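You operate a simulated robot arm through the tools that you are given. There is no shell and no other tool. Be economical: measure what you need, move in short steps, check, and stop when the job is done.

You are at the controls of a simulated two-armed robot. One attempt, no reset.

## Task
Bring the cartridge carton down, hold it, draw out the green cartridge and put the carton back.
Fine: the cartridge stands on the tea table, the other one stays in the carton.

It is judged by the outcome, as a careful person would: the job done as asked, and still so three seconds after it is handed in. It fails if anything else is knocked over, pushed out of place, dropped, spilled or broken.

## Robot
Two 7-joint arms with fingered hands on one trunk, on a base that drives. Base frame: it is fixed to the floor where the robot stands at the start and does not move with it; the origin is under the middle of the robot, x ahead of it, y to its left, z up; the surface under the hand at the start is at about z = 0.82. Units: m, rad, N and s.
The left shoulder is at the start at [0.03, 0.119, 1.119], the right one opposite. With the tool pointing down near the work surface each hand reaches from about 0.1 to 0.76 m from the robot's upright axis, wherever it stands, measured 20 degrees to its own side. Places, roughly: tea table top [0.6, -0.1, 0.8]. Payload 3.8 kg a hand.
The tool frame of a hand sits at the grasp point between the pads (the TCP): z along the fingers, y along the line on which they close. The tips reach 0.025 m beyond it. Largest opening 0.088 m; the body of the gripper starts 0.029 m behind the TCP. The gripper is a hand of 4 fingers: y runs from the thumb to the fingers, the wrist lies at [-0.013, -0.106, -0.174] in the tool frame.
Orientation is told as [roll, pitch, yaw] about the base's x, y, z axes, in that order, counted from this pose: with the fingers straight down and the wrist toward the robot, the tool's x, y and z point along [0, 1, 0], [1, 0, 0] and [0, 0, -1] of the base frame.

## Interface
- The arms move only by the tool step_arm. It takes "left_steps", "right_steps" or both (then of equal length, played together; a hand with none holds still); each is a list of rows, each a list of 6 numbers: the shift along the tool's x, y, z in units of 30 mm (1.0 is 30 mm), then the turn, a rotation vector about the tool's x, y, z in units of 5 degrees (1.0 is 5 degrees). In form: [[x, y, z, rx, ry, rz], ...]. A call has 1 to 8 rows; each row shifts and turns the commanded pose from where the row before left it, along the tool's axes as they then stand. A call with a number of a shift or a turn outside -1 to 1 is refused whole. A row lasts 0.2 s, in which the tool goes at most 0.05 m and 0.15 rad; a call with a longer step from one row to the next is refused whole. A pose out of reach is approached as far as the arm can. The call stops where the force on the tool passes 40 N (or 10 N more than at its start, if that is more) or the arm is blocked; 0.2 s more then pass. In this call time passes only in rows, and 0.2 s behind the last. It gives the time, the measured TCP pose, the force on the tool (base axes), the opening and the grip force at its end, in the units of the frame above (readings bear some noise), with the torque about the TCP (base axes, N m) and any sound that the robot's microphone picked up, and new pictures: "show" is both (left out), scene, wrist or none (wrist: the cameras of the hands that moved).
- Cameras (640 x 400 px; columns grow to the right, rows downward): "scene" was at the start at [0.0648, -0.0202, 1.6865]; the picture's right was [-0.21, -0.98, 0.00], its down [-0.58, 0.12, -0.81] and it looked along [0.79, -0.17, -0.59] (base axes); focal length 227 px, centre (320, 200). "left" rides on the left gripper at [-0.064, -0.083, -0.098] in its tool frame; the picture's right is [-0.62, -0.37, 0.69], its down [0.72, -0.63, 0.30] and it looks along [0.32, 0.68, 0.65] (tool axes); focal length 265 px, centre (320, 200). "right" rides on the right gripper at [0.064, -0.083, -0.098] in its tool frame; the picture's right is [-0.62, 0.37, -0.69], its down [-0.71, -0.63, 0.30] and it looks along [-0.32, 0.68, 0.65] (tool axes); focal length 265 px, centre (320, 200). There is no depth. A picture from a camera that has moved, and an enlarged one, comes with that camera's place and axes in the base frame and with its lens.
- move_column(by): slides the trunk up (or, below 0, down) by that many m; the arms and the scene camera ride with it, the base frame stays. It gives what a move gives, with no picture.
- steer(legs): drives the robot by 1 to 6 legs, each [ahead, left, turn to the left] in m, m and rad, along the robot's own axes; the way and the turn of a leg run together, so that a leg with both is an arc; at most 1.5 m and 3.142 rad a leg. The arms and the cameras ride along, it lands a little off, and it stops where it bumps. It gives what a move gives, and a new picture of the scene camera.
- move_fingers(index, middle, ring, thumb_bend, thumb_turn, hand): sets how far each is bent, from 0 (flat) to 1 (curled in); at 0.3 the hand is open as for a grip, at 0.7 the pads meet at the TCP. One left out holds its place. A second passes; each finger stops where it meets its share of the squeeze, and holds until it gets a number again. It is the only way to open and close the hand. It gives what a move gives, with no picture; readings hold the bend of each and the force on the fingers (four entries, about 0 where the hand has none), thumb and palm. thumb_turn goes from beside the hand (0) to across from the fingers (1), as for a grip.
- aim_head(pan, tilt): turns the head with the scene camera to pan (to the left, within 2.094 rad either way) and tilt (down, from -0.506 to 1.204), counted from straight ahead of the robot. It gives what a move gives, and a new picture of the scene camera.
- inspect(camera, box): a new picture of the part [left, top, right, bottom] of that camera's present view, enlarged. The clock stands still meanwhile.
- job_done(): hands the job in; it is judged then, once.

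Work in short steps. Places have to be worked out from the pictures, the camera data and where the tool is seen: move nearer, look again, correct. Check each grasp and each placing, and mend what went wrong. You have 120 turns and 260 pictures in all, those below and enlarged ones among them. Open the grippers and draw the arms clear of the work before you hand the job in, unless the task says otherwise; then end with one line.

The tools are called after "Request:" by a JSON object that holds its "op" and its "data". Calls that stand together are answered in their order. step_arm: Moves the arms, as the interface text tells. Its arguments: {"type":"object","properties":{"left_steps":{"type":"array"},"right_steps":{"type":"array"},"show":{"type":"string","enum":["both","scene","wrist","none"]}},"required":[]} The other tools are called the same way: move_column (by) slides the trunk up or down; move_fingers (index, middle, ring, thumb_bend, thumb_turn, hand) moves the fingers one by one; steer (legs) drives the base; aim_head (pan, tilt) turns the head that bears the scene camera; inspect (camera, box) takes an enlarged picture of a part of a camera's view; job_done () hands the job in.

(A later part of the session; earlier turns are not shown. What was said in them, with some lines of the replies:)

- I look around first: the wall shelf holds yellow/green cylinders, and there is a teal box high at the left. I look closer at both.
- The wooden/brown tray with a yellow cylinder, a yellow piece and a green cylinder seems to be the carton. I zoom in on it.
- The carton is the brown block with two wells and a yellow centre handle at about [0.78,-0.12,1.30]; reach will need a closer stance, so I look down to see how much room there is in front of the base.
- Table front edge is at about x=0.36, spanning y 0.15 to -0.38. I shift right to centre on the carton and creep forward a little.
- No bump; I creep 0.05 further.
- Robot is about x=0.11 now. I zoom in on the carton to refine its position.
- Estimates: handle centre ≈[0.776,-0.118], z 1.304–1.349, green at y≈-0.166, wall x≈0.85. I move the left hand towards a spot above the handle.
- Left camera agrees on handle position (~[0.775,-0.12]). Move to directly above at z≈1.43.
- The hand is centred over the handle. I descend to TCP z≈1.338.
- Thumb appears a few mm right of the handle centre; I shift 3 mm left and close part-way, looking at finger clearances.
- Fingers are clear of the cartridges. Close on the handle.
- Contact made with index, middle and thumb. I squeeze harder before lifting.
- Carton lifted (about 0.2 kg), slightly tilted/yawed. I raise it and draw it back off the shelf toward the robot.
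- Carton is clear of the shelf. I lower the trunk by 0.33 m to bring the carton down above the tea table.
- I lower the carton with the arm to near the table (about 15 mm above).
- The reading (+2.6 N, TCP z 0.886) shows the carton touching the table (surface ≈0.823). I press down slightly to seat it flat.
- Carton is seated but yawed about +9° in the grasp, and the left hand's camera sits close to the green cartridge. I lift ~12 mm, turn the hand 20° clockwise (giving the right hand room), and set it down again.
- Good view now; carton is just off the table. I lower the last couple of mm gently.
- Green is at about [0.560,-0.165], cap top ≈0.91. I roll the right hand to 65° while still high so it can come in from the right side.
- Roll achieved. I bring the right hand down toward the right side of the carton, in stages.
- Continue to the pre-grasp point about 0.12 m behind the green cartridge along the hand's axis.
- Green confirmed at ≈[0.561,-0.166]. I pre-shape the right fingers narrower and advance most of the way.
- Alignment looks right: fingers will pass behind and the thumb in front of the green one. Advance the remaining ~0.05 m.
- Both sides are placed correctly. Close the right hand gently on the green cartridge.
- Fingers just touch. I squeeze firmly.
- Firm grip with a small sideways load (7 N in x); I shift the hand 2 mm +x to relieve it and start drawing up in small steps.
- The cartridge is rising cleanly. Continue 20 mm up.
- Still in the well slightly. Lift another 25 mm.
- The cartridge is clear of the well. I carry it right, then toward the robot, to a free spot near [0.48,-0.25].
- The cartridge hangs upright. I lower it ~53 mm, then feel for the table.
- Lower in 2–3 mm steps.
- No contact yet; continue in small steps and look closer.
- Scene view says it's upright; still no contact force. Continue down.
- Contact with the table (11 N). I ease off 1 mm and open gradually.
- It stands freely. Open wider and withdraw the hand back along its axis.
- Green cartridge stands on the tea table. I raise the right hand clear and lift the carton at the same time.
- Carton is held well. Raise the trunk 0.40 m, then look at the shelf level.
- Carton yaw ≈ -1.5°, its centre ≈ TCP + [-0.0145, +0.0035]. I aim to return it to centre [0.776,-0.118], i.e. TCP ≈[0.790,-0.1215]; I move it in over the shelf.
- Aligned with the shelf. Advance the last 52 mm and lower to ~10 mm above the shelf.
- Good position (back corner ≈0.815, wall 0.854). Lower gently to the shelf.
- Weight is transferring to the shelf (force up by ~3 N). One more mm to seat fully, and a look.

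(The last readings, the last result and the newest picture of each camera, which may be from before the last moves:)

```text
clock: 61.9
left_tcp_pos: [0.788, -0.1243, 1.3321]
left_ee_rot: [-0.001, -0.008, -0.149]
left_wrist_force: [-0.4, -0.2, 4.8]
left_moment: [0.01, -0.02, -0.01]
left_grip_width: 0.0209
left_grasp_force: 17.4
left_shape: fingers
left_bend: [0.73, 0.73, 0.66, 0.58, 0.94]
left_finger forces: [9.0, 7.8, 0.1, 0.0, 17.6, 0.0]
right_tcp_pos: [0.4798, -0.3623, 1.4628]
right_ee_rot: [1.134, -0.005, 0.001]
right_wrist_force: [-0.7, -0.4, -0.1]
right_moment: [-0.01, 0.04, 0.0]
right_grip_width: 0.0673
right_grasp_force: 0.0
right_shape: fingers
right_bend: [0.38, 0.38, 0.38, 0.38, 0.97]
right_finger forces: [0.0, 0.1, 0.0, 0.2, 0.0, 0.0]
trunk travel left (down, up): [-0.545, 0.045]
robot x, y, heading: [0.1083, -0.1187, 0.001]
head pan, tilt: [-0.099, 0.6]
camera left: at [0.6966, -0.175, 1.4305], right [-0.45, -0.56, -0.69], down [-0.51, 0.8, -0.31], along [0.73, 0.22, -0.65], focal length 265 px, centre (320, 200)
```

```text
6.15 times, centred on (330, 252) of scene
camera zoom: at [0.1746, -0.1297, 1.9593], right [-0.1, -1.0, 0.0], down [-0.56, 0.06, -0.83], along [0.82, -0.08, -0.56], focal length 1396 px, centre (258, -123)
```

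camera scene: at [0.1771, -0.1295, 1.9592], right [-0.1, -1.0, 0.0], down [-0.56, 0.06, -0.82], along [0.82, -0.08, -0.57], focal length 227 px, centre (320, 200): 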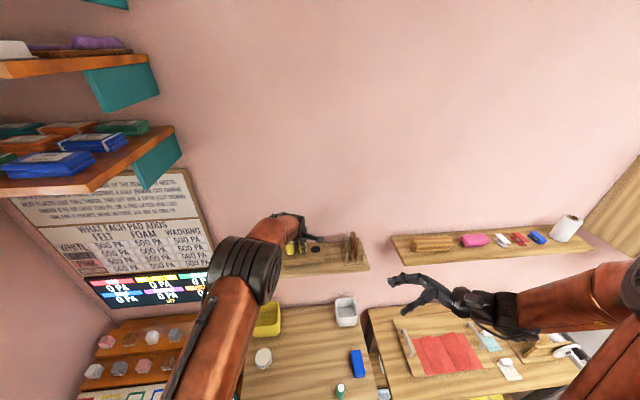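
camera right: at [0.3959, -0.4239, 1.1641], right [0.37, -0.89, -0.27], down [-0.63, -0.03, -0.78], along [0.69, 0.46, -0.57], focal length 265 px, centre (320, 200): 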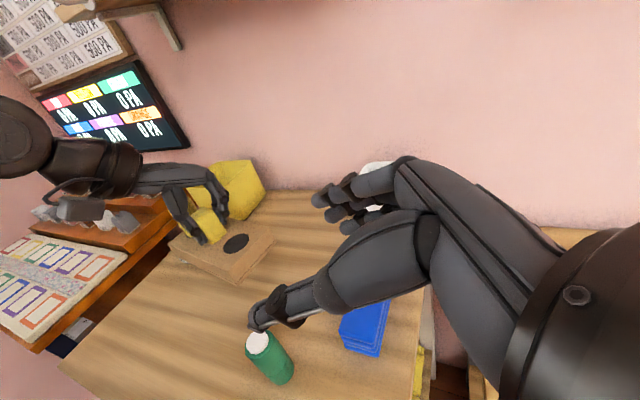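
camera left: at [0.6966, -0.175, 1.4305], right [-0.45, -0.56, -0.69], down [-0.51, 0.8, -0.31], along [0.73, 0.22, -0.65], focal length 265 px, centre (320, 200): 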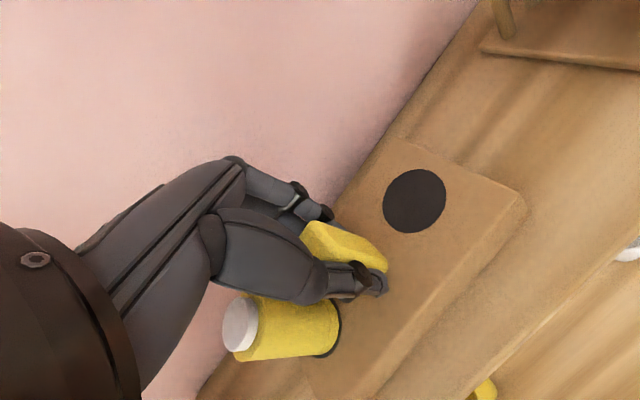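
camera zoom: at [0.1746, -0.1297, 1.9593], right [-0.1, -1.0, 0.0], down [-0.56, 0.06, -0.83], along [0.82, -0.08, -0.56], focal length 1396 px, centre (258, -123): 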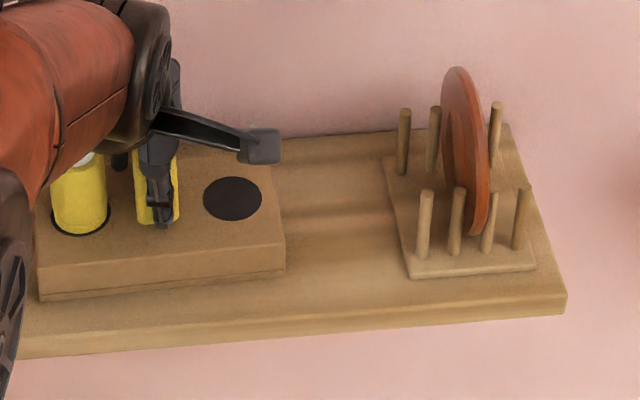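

The carton sits on the shelf. Release gradually.

Request:
{"op": "move_fingers", "data": {"hand": "left", "index": 0.66, "middle": 0.66, "ring": 0.6, "thumb_bend": 0.5}}

Request:
{"op": "move_fingers", "data": {"hand": "left", "index": 0.52, "middle": 0.52, "ring": 0.52, "thumb_bend": 0.38}}

Request:
{"op": "inspect", "data": {"camera": "left", "box": [180, 100, 560, 360]}}

```text
clock: 62.9
left_tcp_pos: [0.789, -0.1233, 1.3307]
left_ee_rot: [-0.001, -0.002, -0.148]
left_wrist_force: [-0.1, -0.5, -0.4]
left_moment: [-0.02, -0.02, 0.0]
left_grip_width: 0.026
left_grasp_force: 0.3
left_shape: fingers
left_bend: [0.65, 0.66, 0.6, 0.49, 0.97]
left_finger forces: [0.6, 0.0, 0.0, 0.0, 0.8, 0.1]
right_tcp_pos: [0.4805, -0.3614, 1.4623]
right_ee_rot: [1.136, -0.002, 0.0]
right_wrist_force: [-0.6, -0.6, 0.2]
right_moment: [-0.01, 0.0, -0.03]
right_grip_width: 0.0676
right_grasp_force: 0.0
right_shape: fingers
right_bend: [0.38, 0.38, 0.38, 0.38, 0.97]
right_finger forces: [0.1, 0.0, 0.0, 0.0, 0.0, 0.1]
trunk travel left (down, up): [-0.545, 0.045]
robot x, y, heading: [0.1061, -0.1177, 0.003]
head pan, tilt: [-0.099, 0.6]
```

```text
clock: 63.9
left_tcp_pos: [0.7892, -0.1236, 1.3319]
left_ee_rot: [-0.001, -0.002, -0.148]
left_wrist_force: [0.8, 0.5, -0.5]
left_moment: [-0.04, 0.0, -0.02]
left_grip_width: 0.052
left_grasp_force: 0.1
left_shape: fingers
left_bend: [0.52, 0.52, 0.52, 0.38, 0.97]
left_finger forces: [0.0, 0.0, 0.0, 0.1, 0.0, 0.0]
right_tcp_pos: [0.48, -0.3625, 1.4627]
right_ee_rot: [1.135, -0.002, 0.0]
right_wrist_force: [0.5, 0.9, -0.5]
right_moment: [0.02, 0.01, 0.02]
right_grip_width: 0.0672
right_grasp_force: 0.1
right_shape: fingers
right_bend: [0.38, 0.38, 0.38, 0.38, 0.97]
right_finger forces: [0.0, 0.0, 0.0, 0.0, 0.1, 0.0]
trunk travel left (down, up): [-0.545, 0.045]
robot x, y, heading: [0.1141, -0.1189, -0.003]
head pan, tilt: [-0.099, 0.6]
```

```text
1.54 times, centred on (370, 230) of left
camera zoom: at [0.6975, -0.1747, 1.4291], right [-0.45, -0.56, -0.69], down [-0.52, 0.8, -0.31], along [0.73, 0.22, -0.65], focal length 408 px, centre (243, 154)
```

zoom: 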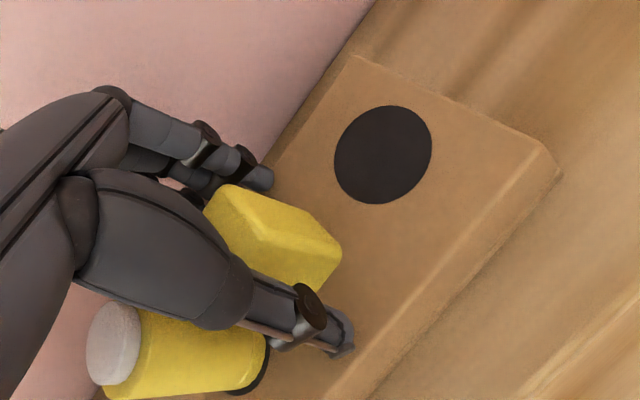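

Fingers are clear of the handle. Lift straight up in small steps, watching forces.

Request:
{"op": "step_arm", "data": {"left_steps": [[0, 0, -0.3, 0, 0, 0], [0, 0, -0.5, 0, 0, 0], [0, 0, -0.8, 0, 0, 0], [0, 0, -0.9, 0, 0, 0], [0, 0, -0.9, 0, 0, 0]]}}

Request:
{"op": "inspect", "data": {"camera": "scene", "box": [260, 210, 380, 290]}}

```text
clock: 65.1
left_tcp_pos: [0.7883, -0.1244, 1.4332]
left_ee_rot: [-0.002, -0.004, -0.148]
left_wrist_force: [0.4, -0.4, 0.7]
left_moment: [0.01, 0.01, -0.01]
left_grip_width: 0.052
left_grasp_force: 0.1
left_shape: fingers
left_bend: [0.52, 0.52, 0.52, 0.38, 0.97]
left_finger forces: [0.0, 0.0, 0.0, 0.0, 0.0, 0.0]
right_tcp_pos: [0.481, -0.3619, 1.464]
right_ee_rot: [1.134, -0.004, 0.001]
right_wrist_force: [-0.2, 0.0, 0.0]
right_moment: [0.0, -0.02, -0.02]
right_grip_width: 0.0674
right_grasp_force: 0.1
right_shape: fingers
right_bend: [0.38, 0.38, 0.38, 0.38, 0.97]
right_finger forces: [0.0, 0.0, 0.0, 0.0, 0.0, 0.1]
trunk travel left (down, up): [-0.545, 0.045]
robot x, y, heading: [0.1103, -0.1204, -0.001]
head pan, tilt: [-0.099, 0.6]
camera scene: at [0.1754, -0.1295, 1.9592], right [-0.1, -1.0, 0.0], down [-0.56, 0.06, -0.83], along [0.82, -0.08, -0.56], focal length 227 px, centre (320, 200)
camera left: at [0.6956, -0.1751, 1.5313], right [-0.45, -0.56, -0.69], down [-0.52, 0.8, -0.31], along [0.73, 0.22, -0.65], focal length 265 px, centre (320, 200)
```

scene: 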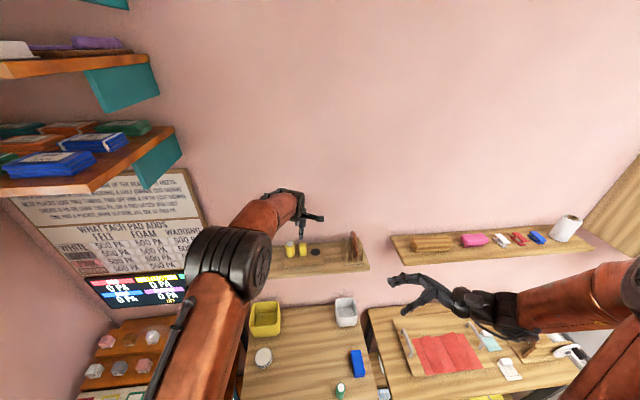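
left: 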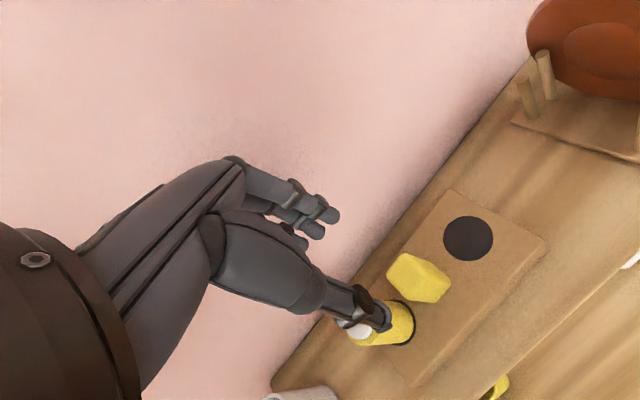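

```text
5.00 times, centred on (320, 250) of scene
camera zoom: at [0.1754, -0.1295, 1.9592], right [-0.1, -1.0, 0.0], down [-0.56, 0.06, -0.83], along [0.82, -0.08, -0.56], focal length 1135 px, centre (320, -50)
```

zoom: 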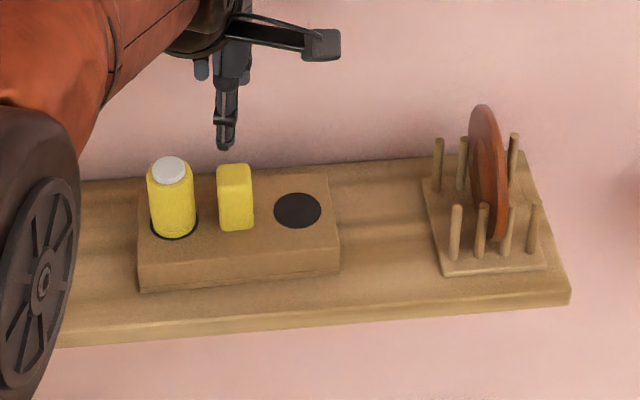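

The carton stands squarely back on the shelf with the yellow one in it. I draw the left arm back and up, and open the hands.

Request:
{"op": "step_arm", "data": {"left_steps": [[0, 0, -0.9, 0, 0, 0], [0, -0.9, -0.5, 0, 0, 0], [0, -0.9, -0.5, 0, 0, 0], [0, -0.9, 0, 0, 0, 0], [0, -0.9, 0, 0, 0, 0], [0, -0.9, 0, 0, 0, 0], [0, -0.9, 0, 0, 0, 0]], "show": "none"}}

Request:
{"op": "move_fingers", "data": {"hand": "left", "index": 0.3, "middle": 0.3, "ring": 0.3, "thumb_bend": 0.3}}

Request:
{"op": "move_fingers", "data": {"hand": "right", "index": 0.3, "middle": 0.3, "ring": 0.3, "thumb_bend": 0.3}}

Request:
{"op": "aim_head", "data": {"pan": -0.15, "tilt": 0.8}}

Request:
{"op": "inspect", "data": {"camera": "scene", "box": [220, 150, 420, 400]}}

```text
clock: 66.7
left_tcp_pos: [0.6279, -0.1003, 1.4902]
left_ee_rot: [-0.002, -0.003, -0.149]
left_wrist_force: [-0.3, 0.6, 0.3]
left_moment: [-0.01, -0.01, 0.0]
left_grip_width: 0.0519
left_grasp_force: 0.3
left_shape: fingers
left_bend: [0.52, 0.52, 0.52, 0.38, 0.97]
left_finger forces: [0.1, 0.0, 0.0, 0.0, 0.0, 0.1]
right_tcp_pos: [0.4791, -0.3618, 1.4623]
right_ee_rot: [1.135, -0.004, 0.0]
right_wrist_force: [-0.5, 0.9, -0.6]
right_moment: [-0.01, 0.01, 0.02]
right_grip_width: 0.0674
right_grasp_force: 0.1
right_shape: fingers
right_bend: [0.38, 0.38, 0.38, 0.38, 0.97]
right_finger forces: [0.0, 0.0, 0.1, 0.0, 0.1, 0.1]
trunk travel left (down, up): [-0.545, 0.045]
robot x, y, heading: [0.1071, -0.1185, 0.002]
head pan, tilt: [-0.099, 0.6]
```

```text
clock: 67.7
left_tcp_pos: [0.6287, -0.1004, 1.4903]
left_ee_rot: [0.0, -0.003, -0.147]
left_wrist_force: [0.1, 0.2, -0.3]
left_moment: [0.01, 0.01, -0.02]
left_grip_width: 0.0848
left_grasp_force: 0.1
left_shape: fingers
left_bend: [0.3, 0.3, 0.3, 0.3, 0.97]
left_finger forces: [0.0, 0.0, 0.0, 0.0, 0.0, 0.1]
right_tcp_pos: [0.4799, -0.363, 1.4629]
right_ee_rot: [1.134, -0.003, 0.001]
right_wrist_force: [-0.3, -0.2, 0.0]
right_moment: [0.0, 0.01, -0.05]
right_grip_width: 0.0676
right_grasp_force: 0.1
right_shape: fingers
right_bend: [0.38, 0.38, 0.38, 0.38, 0.97]
right_finger forces: [0.0, 0.0, 0.1, 0.1, 0.0, 0.0]
trunk travel left (down, up): [-0.545, 0.045]
robot x, y, heading: [0.1072, -0.1178, -0.002]
head pan, tilt: [-0.099, 0.6]
```

```text
clock: 68.7
left_tcp_pos: [0.629, -0.0999, 1.4908]
left_ee_rot: [-0.004, -0.003, -0.149]
left_wrist_force: [-0.1, 0.1, -0.3]
left_moment: [0.04, 0.02, 0.0]
left_grip_width: 0.0845
left_grasp_force: 0.0
left_shape: fingers
left_bend: [0.3, 0.3, 0.3, 0.3, 0.97]
left_finger forces: [0.0, 0.1, 0.0, 0.0, 0.1, 0.0]
right_tcp_pos: [0.4794, -0.363, 1.4622]
right_ee_rot: [1.135, -0.001, -0.001]
right_wrist_force: [-0.4, -0.1, 0.0]
right_moment: [0.0, -0.02, -0.01]
right_grip_width: 0.0843
right_grasp_force: 0.1
right_shape: fingers
right_bend: [0.3, 0.3, 0.3, 0.3, 0.97]
right_finger forces: [0.0, 0.1, 0.0, 0.0, 0.0, 0.1]
trunk travel left (down, up): [-0.545, 0.045]
robot x, y, heading: [0.1106, -0.1169, -0.0]
head pan, tilt: [-0.099, 0.6]
```

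```text
clock: 69.5
left_tcp_pos: [0.6293, -0.0991, 1.4921]
left_ee_rot: [-0.003, -0.003, -0.148]
left_wrist_force: [0.9, -0.7, 1.0]
left_moment: [0.0, -0.01, 0.02]
left_grip_width: 0.0842
left_grasp_force: 0.0
left_shape: fingers
left_bend: [0.3, 0.3, 0.3, 0.3, 0.97]
left_finger forces: [0.0, 0.1, 0.0, 0.1, 0.1, 0.0]
right_tcp_pos: [0.4807, -0.3621, 1.4621]
right_ee_rot: [1.135, -0.002, -0.001]
right_wrist_force: [-0.7, 1.0, -1.1]
right_moment: [0.0, -0.01, 0.0]
right_grip_width: 0.0842
right_grasp_force: 0.2
right_shape: fingers
right_bend: [0.3, 0.3, 0.3, 0.3, 0.97]
right_finger forces: [0.0, 0.1, 0.1, 0.0, 0.0, 0.0]
trunk travel left (down, up): [-0.545, 0.045]
robot x, y, heading: [0.109, -0.1141, 0.002]
head pan, tilt: [-0.15, 0.799]
camera scene: at [0.1679, -0.1329, 1.9424], right [-0.15, -0.99, 0.0], down [-0.71, 0.11, -0.7], along [0.69, -0.1, -0.72], focal length 227 px, centre (320, 200)
```

scene: 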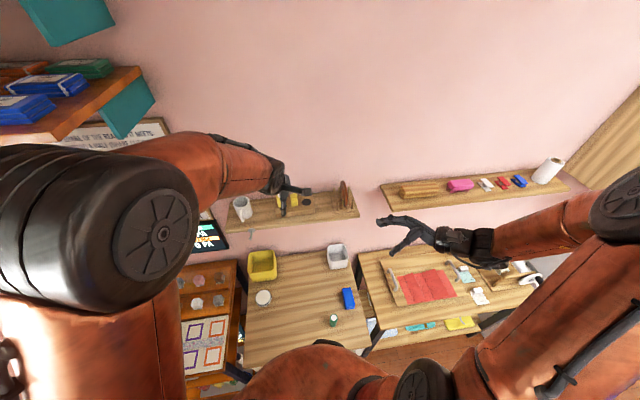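

```text
1.60 times, centred on (320, 275) of scene
camera zoom: at [0.1679, -0.1329, 1.9424], right [-0.15, -0.99, 0.0], down [-0.71, 0.11, -0.7], along [0.69, -0.1, -0.72], focal length 363 px, centre (320, 80)
```

zoom: 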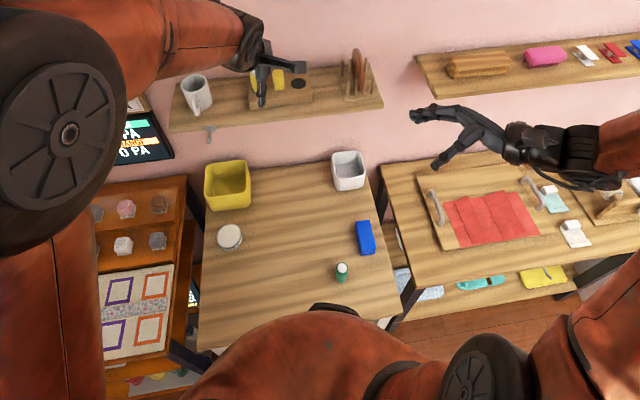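

All is in place: green cartridge upright on the tea table, carton with the yellow one back on the shelf, everything else undisturbed, both hands open and clear. Handing in.

Request:
{"op": "job_done", "data": {}}

```text
The job is handed in.
```

The green cartridge is standing upright on the tea table. The carton is back on its shelf with the yellow cartridge still in it, and nothing else looked disturbed in the last pictures.
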